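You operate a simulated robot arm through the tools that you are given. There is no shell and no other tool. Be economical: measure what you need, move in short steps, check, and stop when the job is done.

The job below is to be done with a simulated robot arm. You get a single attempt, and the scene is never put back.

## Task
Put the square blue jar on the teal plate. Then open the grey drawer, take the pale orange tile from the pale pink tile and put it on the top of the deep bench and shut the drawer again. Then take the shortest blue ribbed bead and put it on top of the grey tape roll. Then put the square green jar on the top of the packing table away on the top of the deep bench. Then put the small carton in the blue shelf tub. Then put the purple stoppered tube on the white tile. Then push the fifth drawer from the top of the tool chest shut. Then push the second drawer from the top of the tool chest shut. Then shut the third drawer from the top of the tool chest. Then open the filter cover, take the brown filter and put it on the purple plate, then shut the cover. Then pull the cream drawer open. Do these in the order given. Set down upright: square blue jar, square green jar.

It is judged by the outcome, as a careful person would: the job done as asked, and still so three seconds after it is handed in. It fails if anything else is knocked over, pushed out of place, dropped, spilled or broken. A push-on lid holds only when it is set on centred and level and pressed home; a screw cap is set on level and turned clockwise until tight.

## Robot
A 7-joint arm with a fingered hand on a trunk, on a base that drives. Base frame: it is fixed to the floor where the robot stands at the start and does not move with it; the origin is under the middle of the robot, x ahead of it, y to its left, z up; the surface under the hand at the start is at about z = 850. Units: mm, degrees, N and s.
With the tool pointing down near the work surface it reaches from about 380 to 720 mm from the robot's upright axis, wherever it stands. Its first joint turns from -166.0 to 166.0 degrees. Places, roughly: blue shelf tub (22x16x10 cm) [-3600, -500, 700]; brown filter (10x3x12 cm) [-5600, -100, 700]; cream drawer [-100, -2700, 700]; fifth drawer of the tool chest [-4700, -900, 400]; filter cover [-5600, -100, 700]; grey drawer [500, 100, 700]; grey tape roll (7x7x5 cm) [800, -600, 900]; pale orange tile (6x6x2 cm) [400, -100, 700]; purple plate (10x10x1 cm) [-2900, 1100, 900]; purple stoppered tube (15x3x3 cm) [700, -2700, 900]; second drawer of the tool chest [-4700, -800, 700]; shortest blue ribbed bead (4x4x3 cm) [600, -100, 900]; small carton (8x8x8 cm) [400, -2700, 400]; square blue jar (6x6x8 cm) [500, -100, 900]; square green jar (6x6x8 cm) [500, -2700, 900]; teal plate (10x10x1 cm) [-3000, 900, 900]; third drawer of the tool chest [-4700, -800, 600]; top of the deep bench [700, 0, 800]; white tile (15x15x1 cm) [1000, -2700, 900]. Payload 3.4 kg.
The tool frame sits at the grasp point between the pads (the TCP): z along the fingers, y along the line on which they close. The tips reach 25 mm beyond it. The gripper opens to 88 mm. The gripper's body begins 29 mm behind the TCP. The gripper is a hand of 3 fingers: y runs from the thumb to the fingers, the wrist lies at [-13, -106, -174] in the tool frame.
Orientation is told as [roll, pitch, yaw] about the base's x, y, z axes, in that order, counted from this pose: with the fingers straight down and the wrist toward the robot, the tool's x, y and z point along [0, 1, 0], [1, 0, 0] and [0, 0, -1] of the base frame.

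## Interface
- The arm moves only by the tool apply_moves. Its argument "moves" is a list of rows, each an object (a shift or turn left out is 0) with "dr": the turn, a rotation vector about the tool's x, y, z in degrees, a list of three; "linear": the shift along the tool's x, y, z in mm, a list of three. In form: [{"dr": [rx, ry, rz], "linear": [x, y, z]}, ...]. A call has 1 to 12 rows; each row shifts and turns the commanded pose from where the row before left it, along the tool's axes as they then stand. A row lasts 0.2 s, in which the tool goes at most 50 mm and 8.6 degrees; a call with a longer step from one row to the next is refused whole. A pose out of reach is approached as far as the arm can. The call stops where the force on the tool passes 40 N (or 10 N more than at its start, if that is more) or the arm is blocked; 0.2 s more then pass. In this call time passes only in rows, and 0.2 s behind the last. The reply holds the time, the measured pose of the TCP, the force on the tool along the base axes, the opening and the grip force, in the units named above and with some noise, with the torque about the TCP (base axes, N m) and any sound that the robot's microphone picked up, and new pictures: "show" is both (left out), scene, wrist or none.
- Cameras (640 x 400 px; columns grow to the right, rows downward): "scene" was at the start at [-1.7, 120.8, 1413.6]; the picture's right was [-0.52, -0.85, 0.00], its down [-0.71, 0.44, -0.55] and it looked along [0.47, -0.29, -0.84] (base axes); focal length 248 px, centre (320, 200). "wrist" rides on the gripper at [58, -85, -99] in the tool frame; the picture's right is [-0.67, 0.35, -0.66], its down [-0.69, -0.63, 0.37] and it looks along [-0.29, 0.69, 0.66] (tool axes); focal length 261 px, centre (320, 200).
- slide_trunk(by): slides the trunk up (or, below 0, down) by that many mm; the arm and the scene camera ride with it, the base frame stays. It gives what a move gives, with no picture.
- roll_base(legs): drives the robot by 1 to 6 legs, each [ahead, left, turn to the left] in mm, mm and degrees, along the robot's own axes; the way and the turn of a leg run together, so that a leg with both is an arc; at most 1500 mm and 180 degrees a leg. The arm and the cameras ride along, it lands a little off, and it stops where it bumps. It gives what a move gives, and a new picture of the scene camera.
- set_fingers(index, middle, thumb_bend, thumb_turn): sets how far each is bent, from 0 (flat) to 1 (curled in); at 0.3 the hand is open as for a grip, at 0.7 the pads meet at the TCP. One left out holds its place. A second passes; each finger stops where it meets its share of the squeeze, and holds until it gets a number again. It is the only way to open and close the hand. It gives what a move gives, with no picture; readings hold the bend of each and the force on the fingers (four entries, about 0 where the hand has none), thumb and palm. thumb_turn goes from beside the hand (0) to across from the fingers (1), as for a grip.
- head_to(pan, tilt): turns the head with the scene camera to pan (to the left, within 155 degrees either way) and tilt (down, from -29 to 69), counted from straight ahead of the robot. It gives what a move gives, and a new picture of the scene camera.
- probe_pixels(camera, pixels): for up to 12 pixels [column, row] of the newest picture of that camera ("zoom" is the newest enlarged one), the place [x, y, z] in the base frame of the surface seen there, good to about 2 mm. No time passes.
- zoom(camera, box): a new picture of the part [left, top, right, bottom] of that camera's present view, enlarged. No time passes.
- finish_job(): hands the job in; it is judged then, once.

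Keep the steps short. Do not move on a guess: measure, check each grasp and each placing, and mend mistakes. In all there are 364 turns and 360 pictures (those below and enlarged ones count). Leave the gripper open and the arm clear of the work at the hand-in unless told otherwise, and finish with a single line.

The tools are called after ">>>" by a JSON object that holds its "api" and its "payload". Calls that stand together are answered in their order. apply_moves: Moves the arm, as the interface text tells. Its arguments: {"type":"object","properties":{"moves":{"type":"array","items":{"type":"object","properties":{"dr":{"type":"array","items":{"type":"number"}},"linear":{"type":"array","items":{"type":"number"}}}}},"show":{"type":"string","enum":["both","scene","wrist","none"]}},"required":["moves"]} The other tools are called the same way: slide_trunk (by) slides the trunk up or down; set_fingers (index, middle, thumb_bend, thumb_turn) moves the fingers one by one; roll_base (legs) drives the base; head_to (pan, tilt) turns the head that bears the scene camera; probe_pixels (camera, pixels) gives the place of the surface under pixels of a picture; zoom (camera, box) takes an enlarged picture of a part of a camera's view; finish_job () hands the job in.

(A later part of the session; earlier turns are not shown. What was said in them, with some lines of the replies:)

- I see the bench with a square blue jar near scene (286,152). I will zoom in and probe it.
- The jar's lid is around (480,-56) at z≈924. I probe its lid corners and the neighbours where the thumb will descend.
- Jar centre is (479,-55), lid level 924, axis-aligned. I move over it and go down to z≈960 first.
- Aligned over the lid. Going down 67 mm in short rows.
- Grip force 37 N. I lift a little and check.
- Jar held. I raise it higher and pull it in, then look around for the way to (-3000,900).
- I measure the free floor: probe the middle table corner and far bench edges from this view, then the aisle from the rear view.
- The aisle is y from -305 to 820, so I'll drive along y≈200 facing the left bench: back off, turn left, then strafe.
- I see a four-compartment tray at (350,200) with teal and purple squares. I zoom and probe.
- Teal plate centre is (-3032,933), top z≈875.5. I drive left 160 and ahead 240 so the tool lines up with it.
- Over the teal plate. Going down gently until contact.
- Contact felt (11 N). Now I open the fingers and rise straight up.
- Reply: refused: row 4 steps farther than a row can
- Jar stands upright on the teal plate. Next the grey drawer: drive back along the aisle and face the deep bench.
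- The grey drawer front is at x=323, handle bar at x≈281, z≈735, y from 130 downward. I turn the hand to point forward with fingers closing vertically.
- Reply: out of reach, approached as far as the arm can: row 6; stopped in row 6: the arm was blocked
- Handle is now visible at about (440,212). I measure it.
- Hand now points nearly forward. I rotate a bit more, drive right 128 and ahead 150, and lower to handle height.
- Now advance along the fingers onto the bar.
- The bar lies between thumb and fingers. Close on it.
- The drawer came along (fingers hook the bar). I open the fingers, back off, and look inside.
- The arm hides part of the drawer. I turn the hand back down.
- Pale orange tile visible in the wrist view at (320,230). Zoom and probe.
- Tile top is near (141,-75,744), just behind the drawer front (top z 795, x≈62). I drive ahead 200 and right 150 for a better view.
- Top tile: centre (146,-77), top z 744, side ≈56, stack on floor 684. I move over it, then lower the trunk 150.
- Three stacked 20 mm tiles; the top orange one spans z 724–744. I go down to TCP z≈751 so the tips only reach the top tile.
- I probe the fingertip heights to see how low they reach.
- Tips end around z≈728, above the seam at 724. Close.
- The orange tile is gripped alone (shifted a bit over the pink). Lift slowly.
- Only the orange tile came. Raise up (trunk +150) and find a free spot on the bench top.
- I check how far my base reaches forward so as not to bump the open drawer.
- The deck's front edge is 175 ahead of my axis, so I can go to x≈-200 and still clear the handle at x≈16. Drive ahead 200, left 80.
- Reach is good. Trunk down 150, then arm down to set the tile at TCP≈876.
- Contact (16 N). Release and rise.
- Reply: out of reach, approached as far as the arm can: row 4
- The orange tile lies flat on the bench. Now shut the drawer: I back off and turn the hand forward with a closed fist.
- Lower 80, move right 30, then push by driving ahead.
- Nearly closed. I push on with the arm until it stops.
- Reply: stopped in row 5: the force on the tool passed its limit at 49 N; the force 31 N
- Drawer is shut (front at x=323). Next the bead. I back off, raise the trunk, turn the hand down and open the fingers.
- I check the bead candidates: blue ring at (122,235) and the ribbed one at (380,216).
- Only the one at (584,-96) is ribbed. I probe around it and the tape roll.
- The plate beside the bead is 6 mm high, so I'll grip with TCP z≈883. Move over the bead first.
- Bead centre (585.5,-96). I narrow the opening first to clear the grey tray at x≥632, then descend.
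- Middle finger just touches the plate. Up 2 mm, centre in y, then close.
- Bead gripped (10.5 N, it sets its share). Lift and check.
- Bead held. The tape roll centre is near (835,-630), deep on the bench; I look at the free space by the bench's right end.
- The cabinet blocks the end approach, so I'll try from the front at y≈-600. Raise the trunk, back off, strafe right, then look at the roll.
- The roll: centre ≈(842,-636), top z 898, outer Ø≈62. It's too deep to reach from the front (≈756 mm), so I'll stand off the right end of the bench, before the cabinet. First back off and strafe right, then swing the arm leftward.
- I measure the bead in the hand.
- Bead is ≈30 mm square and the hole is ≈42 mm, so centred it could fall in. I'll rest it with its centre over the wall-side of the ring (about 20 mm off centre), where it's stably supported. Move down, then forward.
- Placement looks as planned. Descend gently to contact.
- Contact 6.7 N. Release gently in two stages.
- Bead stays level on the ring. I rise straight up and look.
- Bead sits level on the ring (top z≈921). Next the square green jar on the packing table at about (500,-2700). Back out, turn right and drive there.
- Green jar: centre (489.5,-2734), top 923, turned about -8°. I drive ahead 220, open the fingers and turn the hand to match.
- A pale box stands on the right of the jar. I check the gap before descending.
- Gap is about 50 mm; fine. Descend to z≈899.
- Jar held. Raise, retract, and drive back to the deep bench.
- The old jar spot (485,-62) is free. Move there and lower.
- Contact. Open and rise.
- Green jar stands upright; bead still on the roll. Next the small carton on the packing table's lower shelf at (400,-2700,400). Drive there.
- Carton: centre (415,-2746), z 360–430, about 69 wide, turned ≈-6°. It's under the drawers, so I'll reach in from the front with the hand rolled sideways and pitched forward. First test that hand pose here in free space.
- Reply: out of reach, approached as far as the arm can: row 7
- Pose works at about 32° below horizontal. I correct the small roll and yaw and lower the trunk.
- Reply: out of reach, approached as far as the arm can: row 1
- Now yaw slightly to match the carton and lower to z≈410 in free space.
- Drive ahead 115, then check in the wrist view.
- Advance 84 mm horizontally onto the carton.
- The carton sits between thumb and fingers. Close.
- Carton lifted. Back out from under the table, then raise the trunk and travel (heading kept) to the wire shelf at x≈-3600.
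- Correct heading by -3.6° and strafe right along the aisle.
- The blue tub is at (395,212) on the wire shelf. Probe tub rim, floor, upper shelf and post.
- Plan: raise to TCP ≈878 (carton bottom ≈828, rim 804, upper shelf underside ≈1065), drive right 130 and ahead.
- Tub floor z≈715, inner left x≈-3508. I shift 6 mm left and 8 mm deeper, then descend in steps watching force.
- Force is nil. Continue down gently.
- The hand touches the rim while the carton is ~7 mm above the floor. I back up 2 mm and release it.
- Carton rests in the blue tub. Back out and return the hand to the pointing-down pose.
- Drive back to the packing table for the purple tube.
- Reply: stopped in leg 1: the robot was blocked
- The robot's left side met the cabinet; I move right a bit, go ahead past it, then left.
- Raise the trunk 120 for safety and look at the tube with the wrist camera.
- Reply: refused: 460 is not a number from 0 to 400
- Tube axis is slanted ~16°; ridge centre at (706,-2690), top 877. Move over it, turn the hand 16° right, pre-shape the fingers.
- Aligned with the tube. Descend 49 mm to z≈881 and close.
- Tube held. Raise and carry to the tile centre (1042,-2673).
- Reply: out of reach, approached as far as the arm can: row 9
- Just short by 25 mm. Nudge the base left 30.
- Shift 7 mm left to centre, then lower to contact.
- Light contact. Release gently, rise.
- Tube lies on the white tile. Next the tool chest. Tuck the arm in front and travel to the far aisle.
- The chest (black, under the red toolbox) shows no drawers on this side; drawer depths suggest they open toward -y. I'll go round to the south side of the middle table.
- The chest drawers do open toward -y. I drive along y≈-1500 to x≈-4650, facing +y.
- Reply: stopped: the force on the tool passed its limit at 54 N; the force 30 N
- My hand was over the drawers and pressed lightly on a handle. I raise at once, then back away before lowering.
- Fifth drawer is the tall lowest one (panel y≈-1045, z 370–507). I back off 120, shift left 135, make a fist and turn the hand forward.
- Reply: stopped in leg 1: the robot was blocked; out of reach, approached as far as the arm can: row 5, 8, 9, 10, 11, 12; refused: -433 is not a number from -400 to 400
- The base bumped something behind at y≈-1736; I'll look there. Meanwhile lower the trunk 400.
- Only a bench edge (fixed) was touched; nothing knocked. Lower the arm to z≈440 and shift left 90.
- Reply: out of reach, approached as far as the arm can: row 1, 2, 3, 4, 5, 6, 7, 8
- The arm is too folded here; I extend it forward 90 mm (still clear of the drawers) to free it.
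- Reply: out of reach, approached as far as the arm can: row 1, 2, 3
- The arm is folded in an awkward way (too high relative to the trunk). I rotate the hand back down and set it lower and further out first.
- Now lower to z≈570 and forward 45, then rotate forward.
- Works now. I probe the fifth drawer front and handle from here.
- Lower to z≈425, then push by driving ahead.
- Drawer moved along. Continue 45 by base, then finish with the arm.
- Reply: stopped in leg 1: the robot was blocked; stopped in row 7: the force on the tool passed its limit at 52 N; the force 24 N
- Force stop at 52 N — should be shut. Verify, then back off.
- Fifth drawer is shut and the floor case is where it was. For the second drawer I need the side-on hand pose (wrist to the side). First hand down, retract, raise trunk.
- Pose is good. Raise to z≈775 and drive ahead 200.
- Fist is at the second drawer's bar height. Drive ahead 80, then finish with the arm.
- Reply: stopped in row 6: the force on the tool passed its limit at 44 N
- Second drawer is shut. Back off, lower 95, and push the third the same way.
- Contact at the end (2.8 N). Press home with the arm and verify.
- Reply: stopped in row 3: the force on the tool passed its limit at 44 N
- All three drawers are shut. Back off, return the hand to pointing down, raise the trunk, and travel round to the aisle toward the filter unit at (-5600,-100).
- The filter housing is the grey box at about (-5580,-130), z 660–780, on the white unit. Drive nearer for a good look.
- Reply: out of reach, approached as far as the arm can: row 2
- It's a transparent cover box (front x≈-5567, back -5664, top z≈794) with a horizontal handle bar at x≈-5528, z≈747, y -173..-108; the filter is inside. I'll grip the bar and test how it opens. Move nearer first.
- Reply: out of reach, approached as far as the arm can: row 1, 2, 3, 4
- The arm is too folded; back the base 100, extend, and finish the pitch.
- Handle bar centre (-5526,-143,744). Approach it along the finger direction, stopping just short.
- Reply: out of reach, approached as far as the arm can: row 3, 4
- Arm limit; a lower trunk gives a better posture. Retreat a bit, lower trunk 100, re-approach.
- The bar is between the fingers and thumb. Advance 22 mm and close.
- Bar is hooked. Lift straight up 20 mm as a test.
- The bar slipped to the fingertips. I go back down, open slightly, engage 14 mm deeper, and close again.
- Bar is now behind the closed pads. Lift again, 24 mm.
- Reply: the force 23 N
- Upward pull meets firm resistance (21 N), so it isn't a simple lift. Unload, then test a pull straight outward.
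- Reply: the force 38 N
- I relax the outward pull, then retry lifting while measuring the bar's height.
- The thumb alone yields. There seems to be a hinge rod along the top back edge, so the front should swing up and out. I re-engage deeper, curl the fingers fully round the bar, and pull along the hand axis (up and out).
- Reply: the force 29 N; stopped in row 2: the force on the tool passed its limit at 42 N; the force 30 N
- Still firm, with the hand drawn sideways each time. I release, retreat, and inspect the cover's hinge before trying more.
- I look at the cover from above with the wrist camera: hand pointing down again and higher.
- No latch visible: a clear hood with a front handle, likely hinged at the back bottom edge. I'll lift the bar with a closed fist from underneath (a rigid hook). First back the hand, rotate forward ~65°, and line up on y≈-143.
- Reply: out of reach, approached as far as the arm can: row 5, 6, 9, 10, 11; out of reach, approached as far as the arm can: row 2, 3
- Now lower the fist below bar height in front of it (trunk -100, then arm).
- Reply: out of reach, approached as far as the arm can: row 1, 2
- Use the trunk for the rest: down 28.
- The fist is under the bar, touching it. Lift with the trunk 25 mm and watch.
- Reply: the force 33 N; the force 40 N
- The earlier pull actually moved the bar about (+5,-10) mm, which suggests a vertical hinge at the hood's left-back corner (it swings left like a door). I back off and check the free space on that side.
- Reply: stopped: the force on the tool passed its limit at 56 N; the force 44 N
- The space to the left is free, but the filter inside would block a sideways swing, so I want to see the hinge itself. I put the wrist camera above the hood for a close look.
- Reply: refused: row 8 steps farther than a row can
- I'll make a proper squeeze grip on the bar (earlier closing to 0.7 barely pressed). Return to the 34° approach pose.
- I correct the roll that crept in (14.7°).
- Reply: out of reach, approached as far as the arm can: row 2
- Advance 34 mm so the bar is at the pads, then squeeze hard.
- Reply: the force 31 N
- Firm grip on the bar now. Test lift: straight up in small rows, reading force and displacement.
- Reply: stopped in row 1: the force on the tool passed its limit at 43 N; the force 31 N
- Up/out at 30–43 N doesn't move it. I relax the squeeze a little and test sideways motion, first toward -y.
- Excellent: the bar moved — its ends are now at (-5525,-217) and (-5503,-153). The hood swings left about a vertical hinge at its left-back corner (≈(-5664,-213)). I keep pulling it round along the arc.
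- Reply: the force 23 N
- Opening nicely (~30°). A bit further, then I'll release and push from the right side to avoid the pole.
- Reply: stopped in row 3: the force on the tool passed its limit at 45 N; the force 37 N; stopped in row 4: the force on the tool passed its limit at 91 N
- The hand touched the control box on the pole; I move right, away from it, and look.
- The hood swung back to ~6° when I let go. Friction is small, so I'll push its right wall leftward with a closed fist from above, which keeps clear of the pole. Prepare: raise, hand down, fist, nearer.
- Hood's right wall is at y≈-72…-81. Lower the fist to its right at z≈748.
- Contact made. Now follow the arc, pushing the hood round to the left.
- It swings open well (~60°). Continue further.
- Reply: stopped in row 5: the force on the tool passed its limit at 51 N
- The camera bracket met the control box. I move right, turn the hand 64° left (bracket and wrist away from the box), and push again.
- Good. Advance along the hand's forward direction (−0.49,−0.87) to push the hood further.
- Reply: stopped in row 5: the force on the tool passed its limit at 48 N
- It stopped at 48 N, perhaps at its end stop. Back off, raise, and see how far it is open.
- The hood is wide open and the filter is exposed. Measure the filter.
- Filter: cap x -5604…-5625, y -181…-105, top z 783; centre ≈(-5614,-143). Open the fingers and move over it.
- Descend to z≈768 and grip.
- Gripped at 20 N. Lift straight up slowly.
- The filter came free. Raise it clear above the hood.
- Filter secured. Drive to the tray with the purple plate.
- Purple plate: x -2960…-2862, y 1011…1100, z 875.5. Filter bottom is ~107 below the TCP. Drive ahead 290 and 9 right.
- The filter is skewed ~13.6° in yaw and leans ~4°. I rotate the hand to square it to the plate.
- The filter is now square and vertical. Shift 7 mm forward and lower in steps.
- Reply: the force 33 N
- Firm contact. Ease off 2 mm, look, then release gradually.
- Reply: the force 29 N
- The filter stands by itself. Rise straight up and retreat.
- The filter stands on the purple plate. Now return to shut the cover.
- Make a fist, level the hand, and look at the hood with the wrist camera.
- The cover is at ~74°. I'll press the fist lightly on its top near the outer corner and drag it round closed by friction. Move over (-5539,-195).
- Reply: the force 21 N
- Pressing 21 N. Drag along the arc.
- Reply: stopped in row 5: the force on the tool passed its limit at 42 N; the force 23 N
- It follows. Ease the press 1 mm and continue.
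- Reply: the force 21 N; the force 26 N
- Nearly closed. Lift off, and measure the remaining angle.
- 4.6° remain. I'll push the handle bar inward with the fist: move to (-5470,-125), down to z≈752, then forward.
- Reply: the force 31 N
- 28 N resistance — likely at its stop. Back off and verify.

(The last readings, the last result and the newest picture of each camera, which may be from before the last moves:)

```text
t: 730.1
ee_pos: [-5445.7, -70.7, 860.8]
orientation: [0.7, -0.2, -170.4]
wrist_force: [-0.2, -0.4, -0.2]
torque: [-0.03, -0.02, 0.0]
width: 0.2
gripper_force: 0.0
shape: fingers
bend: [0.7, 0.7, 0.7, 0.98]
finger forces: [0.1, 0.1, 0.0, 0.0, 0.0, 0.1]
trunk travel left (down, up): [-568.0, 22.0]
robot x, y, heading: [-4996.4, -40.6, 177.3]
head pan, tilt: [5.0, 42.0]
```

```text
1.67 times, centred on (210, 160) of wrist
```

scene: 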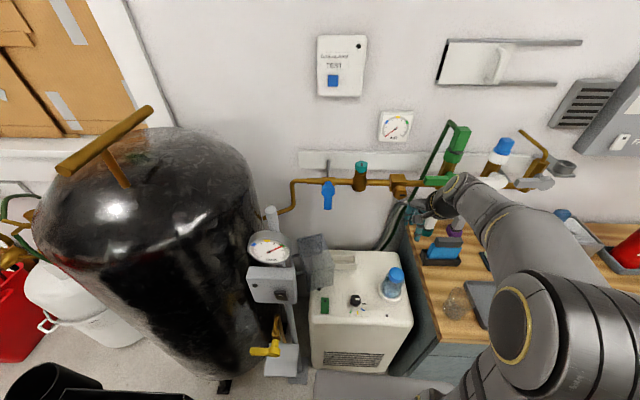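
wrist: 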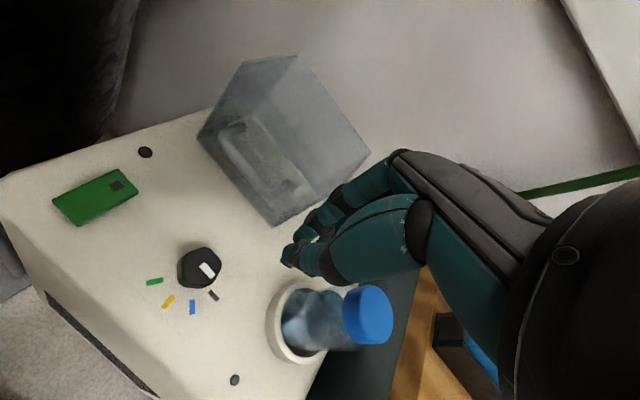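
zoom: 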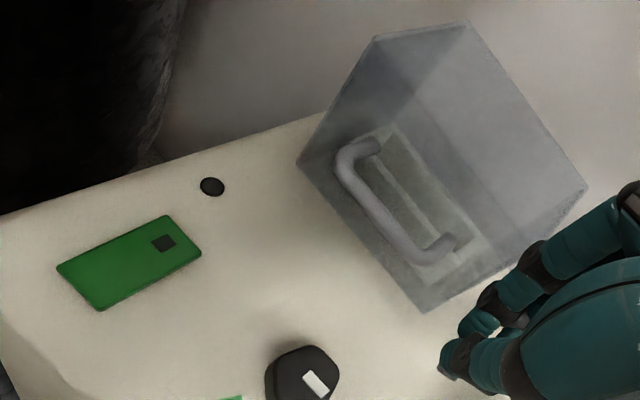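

>>> {"api": "probe_pixels", "payload": {"camera": "zoom", "pixels": [[345, 165], [360, 195], [385, 225], [410, 248], [445, 245], [375, 145], [425, 305], [300, 165]]}}

```text
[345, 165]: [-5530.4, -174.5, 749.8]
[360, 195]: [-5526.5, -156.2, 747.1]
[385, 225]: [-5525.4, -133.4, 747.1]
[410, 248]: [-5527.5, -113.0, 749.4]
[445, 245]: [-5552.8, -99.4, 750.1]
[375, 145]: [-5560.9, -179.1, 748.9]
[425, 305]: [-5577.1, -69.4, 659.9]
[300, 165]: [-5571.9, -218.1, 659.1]
```

The cover is fully shut (bar parallel at x≈-5526 as at first). Last: pull the cream drawer open at the packing table. Drive there.

>>> {"api": "roll_base", "payload": {"legs": [[-500, 0, 0], [0, -310, 0], [0, 0, 92.5], [0, 1500, 0], [0, 1400, 0], [0, 1200, 0]]}}

>>> {"api": "head_to", "payload": {"pan": 0, "tilt": 25}}

```text
t: 758.2
ee_pos: [-310.8, -105.9, 860.6]
orientation: [0.6, -0.1, -77.1]
wrist_force: [0.8, -0.4, 0.3]
torque: [0.0, 0.01, 0.03]
width: 0.0
gripper_force: 0.0
shape: fingers
bend: [0.7, 0.7, 0.7, 0.98]
finger forces: [0.0, 0.1, 0.0, 0.1, 0.1, 0.0]
trunk travel left (down, up): [-568.0, 22.0]
robot x, y, heading: [-367.9, 345.4, -89.3]
head pan, tilt: [5.0, 42.0]
```

scene: 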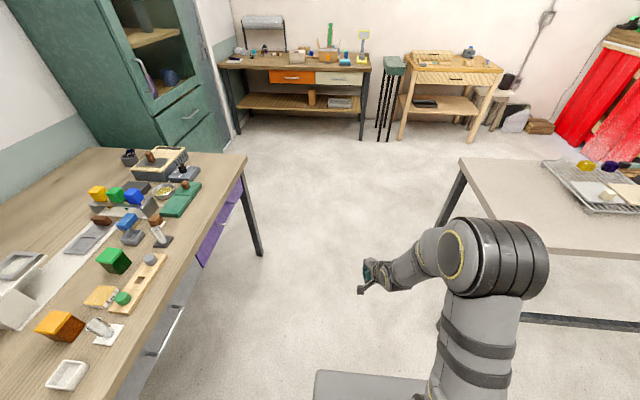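

```text
t: 759.0
ee_pos: [-310.5, -105.0, 859.4]
orientation: [0.7, -0.2, -77.0]
wrist_force: [0.9, 0.0, -0.7]
torque: [0.0, 0.02, 0.01]
width: 0.1
gripper_force: 0.0
shape: fingers
bend: [0.7, 0.7, 0.7, 0.98]
finger forces: [0.1, 0.1, 0.0, 0.0, 0.0, 0.0]
trunk travel left (down, up): [-568.0, 22.0]
robot x, y, heading: [-364.7, 341.8, -89.7]
head pan, tilt: [0.0, 25.0]
```

scene: 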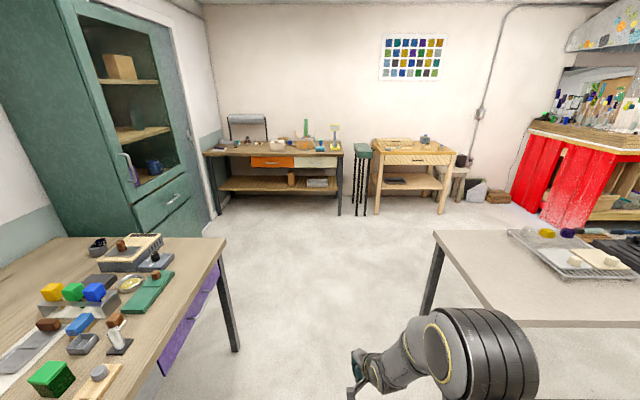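

>>> {"api": "roll_base", "payload": {"legs": [[1400, 0, 0], [620, 230, 0]]}}

>>> {"api": "set_fingers", "payload": {"index": 0.3, "middle": 0.3, "thumb_bend": 0.3}}

>>> {"api": "apply_moves", "payload": {"moves": [{"dr": [0, 0, 6.3], "linear": [0, 40, 0]}, {"dr": [0, 0, 6.3], "linear": [0, 40, 0]}], "show": "none"}}

>>> {"api": "zoom", "payload": {"camera": "scene", "box": [200, 150, 520, 350]}}

```text
t: 769.4
ee_pos: [0.8, -2147.3, 859.9]
orientation: [0.8, -0.2, -75.2]
wrist_force: [0.2, -0.5, 0.3]
torque: [0.0, -0.01, 0.0]
width: 0.0
gripper_force: 0.0
shape: fingers
bend: [0.7, 0.7, 0.7, 0.98]
finger forces: [0.0, 0.0, 0.0, 0.1, 0.0, 0.0]
trunk travel left (down, up): [-568.0, 22.0]
robot x, y, heading: [-70.8, -1700.5, -87.5]
head pan, tilt: [0.0, 25.0]
```

scene: 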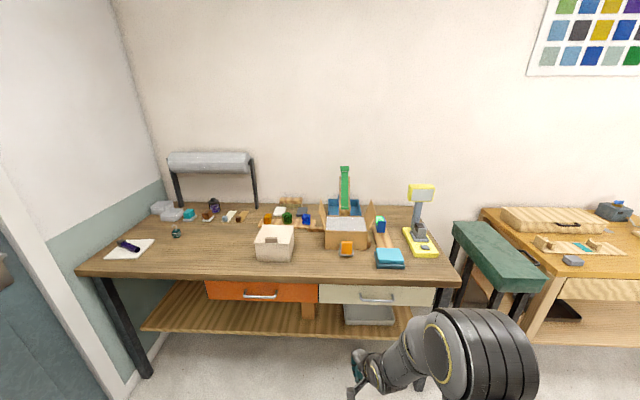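

```text
t: 770.4
ee_pos: [1.6, -2145.9, 859.8]
orientation: [0.7, -0.2, -75.3]
wrist_force: [-0.2, 0.3, -1.0]
torque: [-0.03, -0.01, 0.01]
width: 84.3
gripper_force: 0.0
shape: fingers
bend: [0.3, 0.3, 0.3, 0.98]
finger forces: [0.0, 0.0, 0.1, 0.1, 0.0, 0.0]
trunk travel left (down, up): [-568.0, 22.0]
robot x, y, heading: [-71.3, -1704.1, -87.4]
head pan, tilt: [0.0, 25.0]
```

```text
t: 771.0
ee_pos: [18.1, -2224.3, 856.0]
orientation: [0.8, -0.1, -87.9]
wrist_force: [0.2, 0.3, 0.3]
torque: [-0.03, 0.07, -0.01]
width: 84.5
gripper_force: 0.1
shape: fingers
bend: [0.3, 0.3, 0.3, 0.98]
finger forces: [0.0, 0.1, 0.0, 0.0, 0.0, 0.1]
trunk travel left (down, up): [-568.0, 22.0]
robot x, y, heading: [-69.8, -1702.2, -87.4]
head pan, tilt: [0.0, 25.0]
```

```text
2.00 times, centred on (360, 250) of scene
```

zoom: 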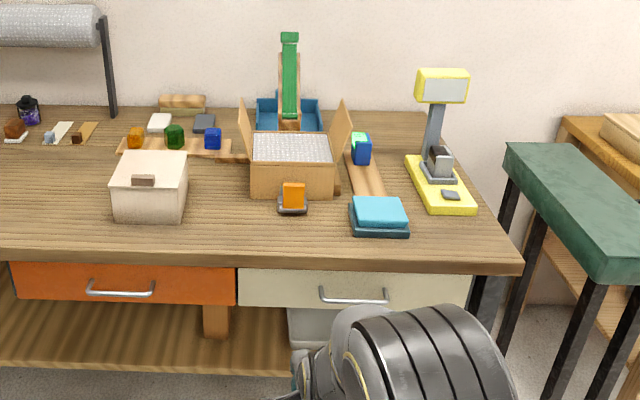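

>>> {"api": "probe_pixels", "payload": {"camera": "zoom", "pixels": [[323, 295], [340, 300], [355, 301], [370, 300], [386, 296], [300, 290], [420, 290], [355, 275], [270, 290]]}}

>>> {"api": "slide_trunk", "payload": {"by": -260}}

>>> {"api": "apply_moves", "payload": {"moves": [{"linear": [0, 4, -45]}, {"linear": [0, 4, -45]}, {"linear": [0, 4, -45]}, {"linear": [0, 4, -45]}, {"linear": [0, 4, -45]}, {"linear": [0, 4, -45]}], "show": "none"}}

>>> {"api": "apply_moves", "payload": {"moves": [{"dr": [-8.2, 0, 0]}, {"dr": [-8.2, 0, 0]}, {"dr": [-8.2, 0, 0]}, {"dr": [-8.2, 0, 0]}, {"dr": [-8.2, 0, 0]}, {"dr": [-8.2, 0, 0]}, {"dr": [-8.2, 0, 0]}, {"dr": [-8.2, 0, 0]}, {"dr": [-8.2, 0, 0]}, {"dr": [-8.2, 0, 0]}], "show": "scene"}}

```text
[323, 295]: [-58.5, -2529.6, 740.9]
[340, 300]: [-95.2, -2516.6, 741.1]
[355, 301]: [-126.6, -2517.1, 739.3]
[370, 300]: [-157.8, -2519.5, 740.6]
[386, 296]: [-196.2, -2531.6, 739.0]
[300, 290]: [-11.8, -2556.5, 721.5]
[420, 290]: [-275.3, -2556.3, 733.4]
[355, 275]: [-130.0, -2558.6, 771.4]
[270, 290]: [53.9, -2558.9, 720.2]
```

```text
t: 773.6
ee_pos: [16.8, -2223.5, 595.5]
orientation: [0.8, 0.0, -87.8]
wrist_force: [-0.3, 0.5, 0.3]
torque: [0.03, 0.0, 0.03]
width: 84.5
gripper_force: 0.1
shape: fingers
bend: [0.3, 0.3, 0.3, 0.98]
finger forces: [0.0, 0.1, 0.1, 0.0, 0.0, 0.1]
trunk travel left (down, up): [-308.0, 282.0]
robot x, y, heading: [-72.5, -1705.7, -87.6]
head pan, tilt: [0.0, 25.0]
```

```text
t: 775.0
ee_pos: [16.2, -2249.2, 868.3]
orientation: [0.6, 0.0, -87.9]
wrist_force: [-1.1, 0.2, -0.4]
torque: [-0.02, 0.01, 0.01]
width: 84.2
gripper_force: 0.1
shape: fingers
bend: [0.3, 0.3, 0.3, 0.98]
finger forces: [0.0, 0.1, 0.1, 0.0, 0.1, 0.0]
trunk travel left (down, up): [-308.0, 282.0]
robot x, y, heading: [-70.6, -1699.4, -87.8]
head pan, tilt: [0.0, 25.0]
```

```text
t: 777.2
ee_pos: [32.2, -2244.3, 866.3]
orientation: [-1.4, -76.6, -89.1]
wrist_force: [-0.8, 0.2, 0.0]
torque: [0.04, 0.02, 0.02]
width: 84.5
gripper_force: 0.0
shape: fingers
bend: [0.3, 0.3, 0.3, 0.98]
finger forces: [0.1, 0.1, 0.0, 0.1, 0.0, 0.0]
out of reach, approached as far as the arm can: row 4, 8, 9, 10
trunk travel left (down, up): [-308.0, 282.0]
robot x, y, heading: [-68.5, -1699.9, -87.7]
head pan, tilt: [0.0, 25.0]
```

scene: 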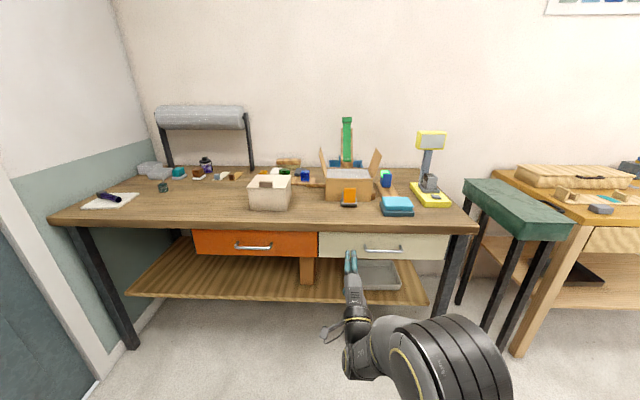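

Cream handle: bar x -196…-58, y≈-2519, z≈740; face y -2557. Lower 126, move right 160, ahead 200.

>>> {"api": "slide_trunk", "payload": {"by": -126}}

>>> {"api": "roll_base", "payload": {"legs": [[0, 0, -2.3], [0, -170, 0], [185, 0, 0]]}}

```text
t: 778.8
ee_pos: [31.7, -2244.2, 741.4]
orientation: [-1.5, -76.5, -89.0]
wrist_force: [0.4, -0.2, 0.5]
torque: [0.02, 0.03, 0.0]
width: 84.8
gripper_force: 0.1
shape: fingers
bend: [0.3, 0.3, 0.3, 0.98]
finger forces: [0.1, 0.0, 0.0, 0.1, 0.1, 0.0]
trunk travel left (down, up): [-182.0, 408.0]
robot x, y, heading: [-72.9, -1700.9, -87.4]
head pan, tilt: [0.0, 25.0]
```

```text
t: 781.8
ee_pos: [-152.4, -2433.6, 741.6]
orientation: [-1.5, -76.5, -91.0]
wrist_force: [-0.7, 0.3, -0.3]
torque: [0.01, 0.0, 0.01]
width: 84.7
gripper_force: 0.1
shape: fingers
bend: [0.3, 0.3, 0.3, 0.98]
finger forces: [0.0, 0.0, 0.0, 0.0, 0.0, 0.0]
trunk travel left (down, up): [-182.0, 408.0]
robot x, y, heading: [-234.7, -1887.5, -89.6]
head pan, tilt: [0.0, 25.0]
```

scene: 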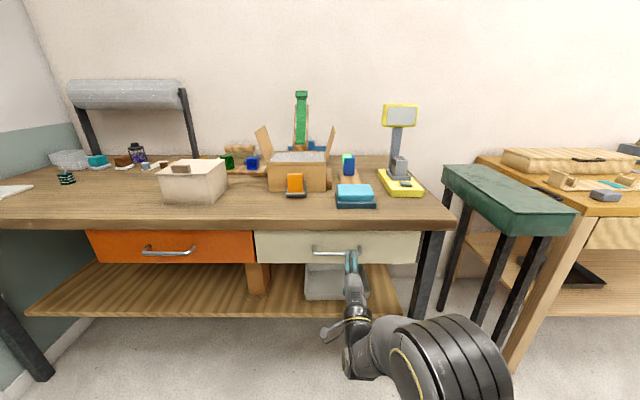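

>>> {"api": "apply_moves", "payload": {"moves": [{"linear": [8, 4, 19.5]}, {"linear": [8, 4, 19.5]}, {"linear": [8, 4, 19.5]}, {"linear": [2, 4, 19]}], "show": "both"}}

```text
t: 782.8
ee_pos: [-128.4, -2513.5, 736.8]
orientation: [-1.6, -76.5, -90.9]
wrist_force: [-0.1, -0.2, 0.0]
torque: [-0.05, -0.01, -0.02]
width: 84.3
gripper_force: 0.1
shape: fingers
bend: [0.3, 0.3, 0.3, 0.98]
finger forces: [0.0, 0.0, 0.0, 0.0, 0.1, 0.0]
trunk travel left (down, up): [-182.0, 408.0]
robot x, y, heading: [-231.6, -1886.3, -89.4]
head pan, tilt: [0.0, 25.0]
```

scene: 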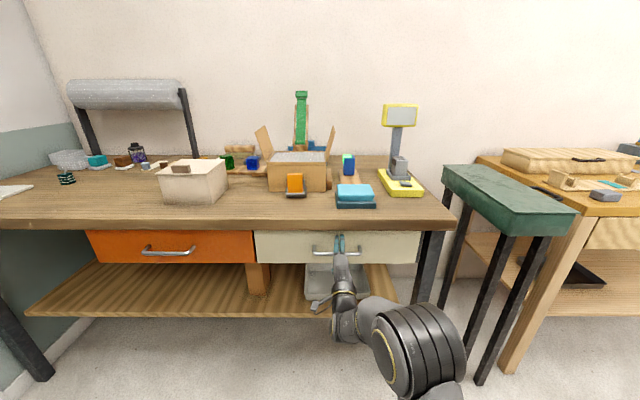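
wrist: 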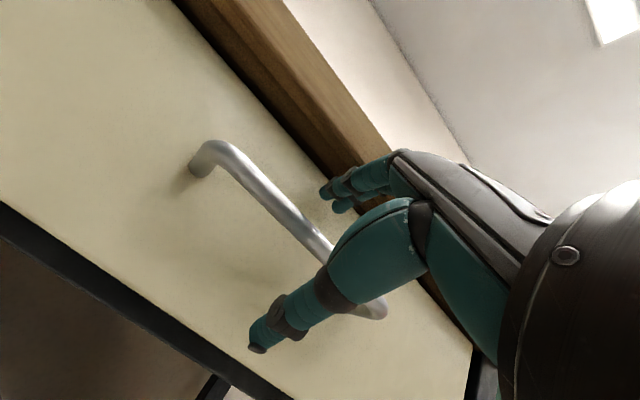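

The bar lies between fingers and thumb. Close and pull by driving back.

>>> {"api": "set_fingers", "payload": {"index": 0.75, "middle": 0.75, "thumb_bend": 0.75}}

>>> {"api": "roll_base", "payload": {"legs": [[-240, 0, 0]]}}

```text
t: 783.8
ee_pos: [-129.0, -2513.7, 737.3]
orientation: [-1.5, -76.4, -91.0]
wrist_force: [0.4, -1.0, -1.0]
torque: [-0.03, 0.01, -0.01]
width: 0.1
gripper_force: 1.1
shape: fingers
bend: [0.74, 0.74, 0.71, 0.97]
finger forces: [0.0, 1.9, 0.1, 0.1, 0.2, 0.0]
trunk travel left (down, up): [-182.0, 408.0]
robot x, y, heading: [-236.0, -1887.2, -89.3]
head pan, tilt: [0.0, 25.0]
```

```text
t: 785.5
ee_pos: [-132.0, -2277.5, 738.0]
orientation: [-1.6, -76.5, -91.2]
wrist_force: [0.0, -0.4, -1.5]
torque: [0.01, 0.0, -0.01]
width: 0.1
gripper_force: 1.2
shape: fingers
bend: [0.74, 0.75, 0.72, 0.97]
finger forces: [0.0, 0.7, 0.0, 0.1, 1.7, 0.1]
trunk travel left (down, up): [-182.0, 408.0]
robot x, y, heading: [-236.4, -1651.7, -89.9]
head pan, tilt: [0.0, 25.0]
```

scene: 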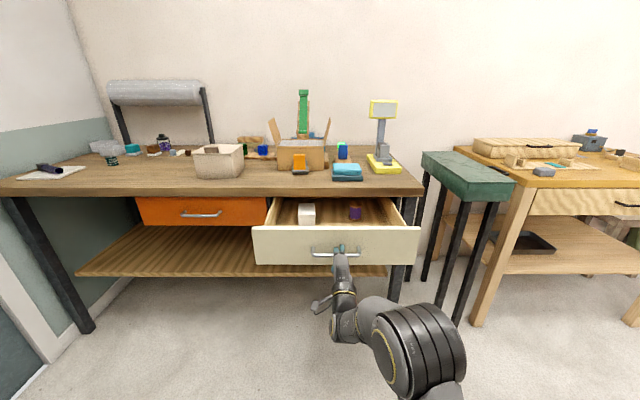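

Open about 235 mm. Pull 60 mm more to be generous.

>>> {"api": "roll_base", "payload": {"legs": [[-60, 0, 0]]}}

>>> {"api": "set_fingers", "payload": {"index": 0.3, "middle": 0.3, "thumb_bend": 0.3}}

>>> {"api": "apply_moves", "payload": {"moves": [{"linear": [0, 0, -25]}, {"linear": [0, 0, -40]}], "show": "wrist"}}

>>> {"api": "roll_base", "payload": {"legs": [[-250, 0, 0]]}}

```text
t: 786.5
ee_pos: [-131.0, -2215.2, 737.2]
orientation: [-1.6, -76.5, -91.1]
wrist_force: [0.2, -0.7, -1.4]
torque: [-0.02, 0.0, 0.02]
width: 0.0
gripper_force: 1.3
shape: fingers
bend: [0.74, 0.75, 0.72, 0.97]
finger forces: [0.1, 0.4, 0.1, 0.0, 1.6, 0.0]
trunk travel left (down, up): [-182.0, 408.0]
robot x, y, heading: [-236.3, -1583.6, -89.7]
head pan, tilt: [0.0, 25.0]
```

scene: 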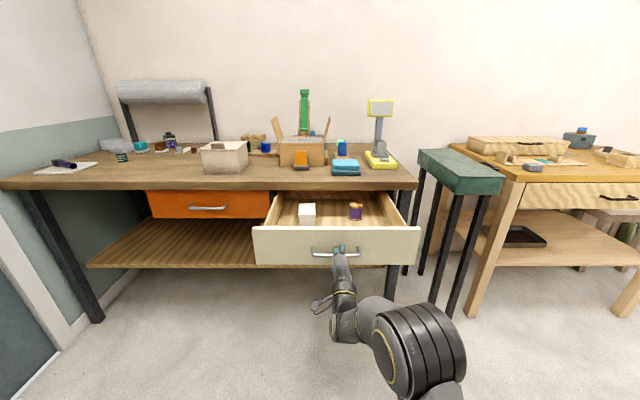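

```text
t: 787.5
ee_pos: [-131.6, -2214.4, 736.9]
orientation: [-1.6, -76.6, -91.0]
wrist_force: [-0.1, 0.5, -0.5]
torque: [0.02, 0.03, 0.03]
width: 84.6
gripper_force: 0.0
shape: fingers
bend: [0.3, 0.3, 0.3, 0.97]
finger forces: [0.0, 0.1, 0.0, 0.1, 0.0, 0.0]
trunk travel left (down, up): [-182.0, 408.0]
robot x, y, heading: [-234.4, -1586.5, -89.8]
head pan, tilt: [0.0, 25.0]
```

```text
t: 788.1
ee_pos: [-126.9, -2152.0, 751.9]
orientation: [-1.6, -76.5, -91.1]
wrist_force: [0.7, -0.2, -0.5]
torque: [0.04, 0.0, 0.01]
width: 84.5
gripper_force: 0.0
shape: fingers
bend: [0.3, 0.3, 0.3, 0.97]
finger forces: [0.1, 0.0, 0.0, 0.1, 0.0, 0.1]
trunk travel left (down, up): [-182.0, 408.0]
robot x, y, heading: [-234.7, -1589.8, -89.9]
head pan, tilt: [0.0, 25.0]
```

wrist: 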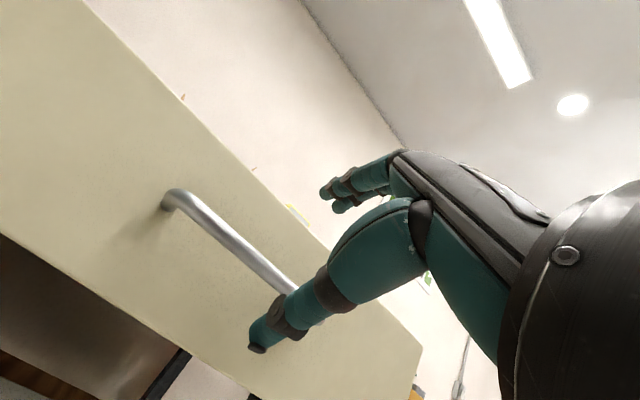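

```text
t: 789.9
ee_pos: [-123.8, -1901.5, 752.4]
orientation: [-1.5, -76.5, -90.7]
wrist_force: [0.7, -0.6, -0.4]
torque: [-0.01, -0.02, 0.01]
width: 84.2
gripper_force: 0.0
shape: fingers
bend: [0.3, 0.3, 0.3, 0.97]
finger forces: [0.0, 0.1, 0.0, 0.0, 0.0, 0.1]
trunk travel left (down, up): [-182.0, 408.0]
robot x, y, heading: [-237.2, -1339.2, -89.2]
head pan, tilt: [0.0, 25.0]
```

scene: 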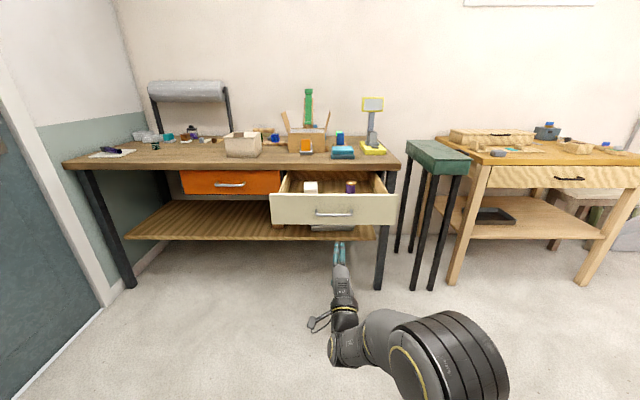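

Cream drawer is open, hand open and clear. One last check of the bead and bench from here.

>>> {"api": "head_to", "payload": {"pan": 120, "tilt": 20}}

>>> {"api": "zoom", "payload": {"camera": "scene", "box": [180, 120, 420, 270]}}

```text
t: 791.9
ee_pos: [-124.7, -1901.8, 752.5]
orientation: [-1.4, -76.5, -90.7]
wrist_force: [1.4, -0.4, -0.3]
torque: [-0.01, 0.0, 0.01]
width: 84.3
gripper_force: 0.1
shape: fingers
bend: [0.3, 0.3, 0.3, 0.97]
finger forces: [0.0, 0.0, 0.0, 0.0, 0.0, 0.0]
trunk travel left (down, up): [-182.0, 408.0]
robot x, y, heading: [-240.2, -1337.3, -89.3]
head pan, tilt: [120.0, 20.0]
```

scene: 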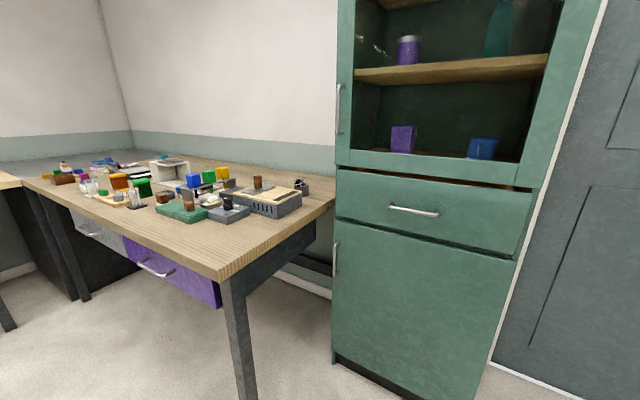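

```text
2.67 times, centred on (300, 195) of scene
```

zoom: 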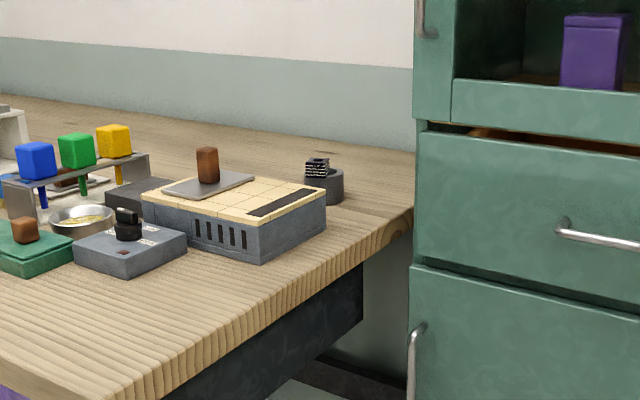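

The bead is still on the roll. The green cabinet's drawer seems to show a thin gap; I look closer.

>>> {"api": "zoom", "payload": {"camera": "scene", "box": [325, 150, 545, 290]}}

>>> {"api": "probe_pixels", "payload": {"camera": "scene", "pixels": [[345, 190], [380, 200], [500, 230], [345, 160], [500, 170], [400, 280], [480, 300], [450, 220], [505, 186], [345, 250]]}}

```text
2.86 times, centred on (435, 220) of scene
```

zoom: 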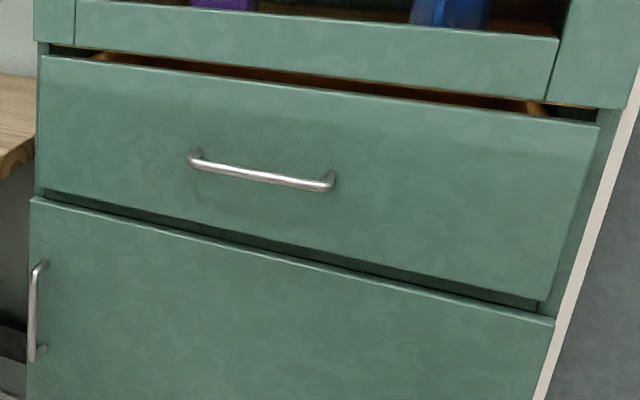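

```text
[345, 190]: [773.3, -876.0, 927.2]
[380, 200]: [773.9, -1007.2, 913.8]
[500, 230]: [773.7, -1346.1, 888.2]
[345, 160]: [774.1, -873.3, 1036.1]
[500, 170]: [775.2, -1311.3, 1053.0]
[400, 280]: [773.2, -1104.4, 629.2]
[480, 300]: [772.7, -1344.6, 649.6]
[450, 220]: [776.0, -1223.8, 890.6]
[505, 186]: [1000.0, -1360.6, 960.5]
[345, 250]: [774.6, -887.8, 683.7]
```

The cabinet drawer front is flush (x≈774, like its neighbours), so nothing is disturbed there. All steps are done; hand in.

>>> {"api": "finish_job", "payload": {}}

```text
The job is handed in.
```

All the steps were carried out in the order given and the job is handed in; the bead sits about 20 mm off-centre on the tape roll, because centred it could have dropped into the roll's hole.
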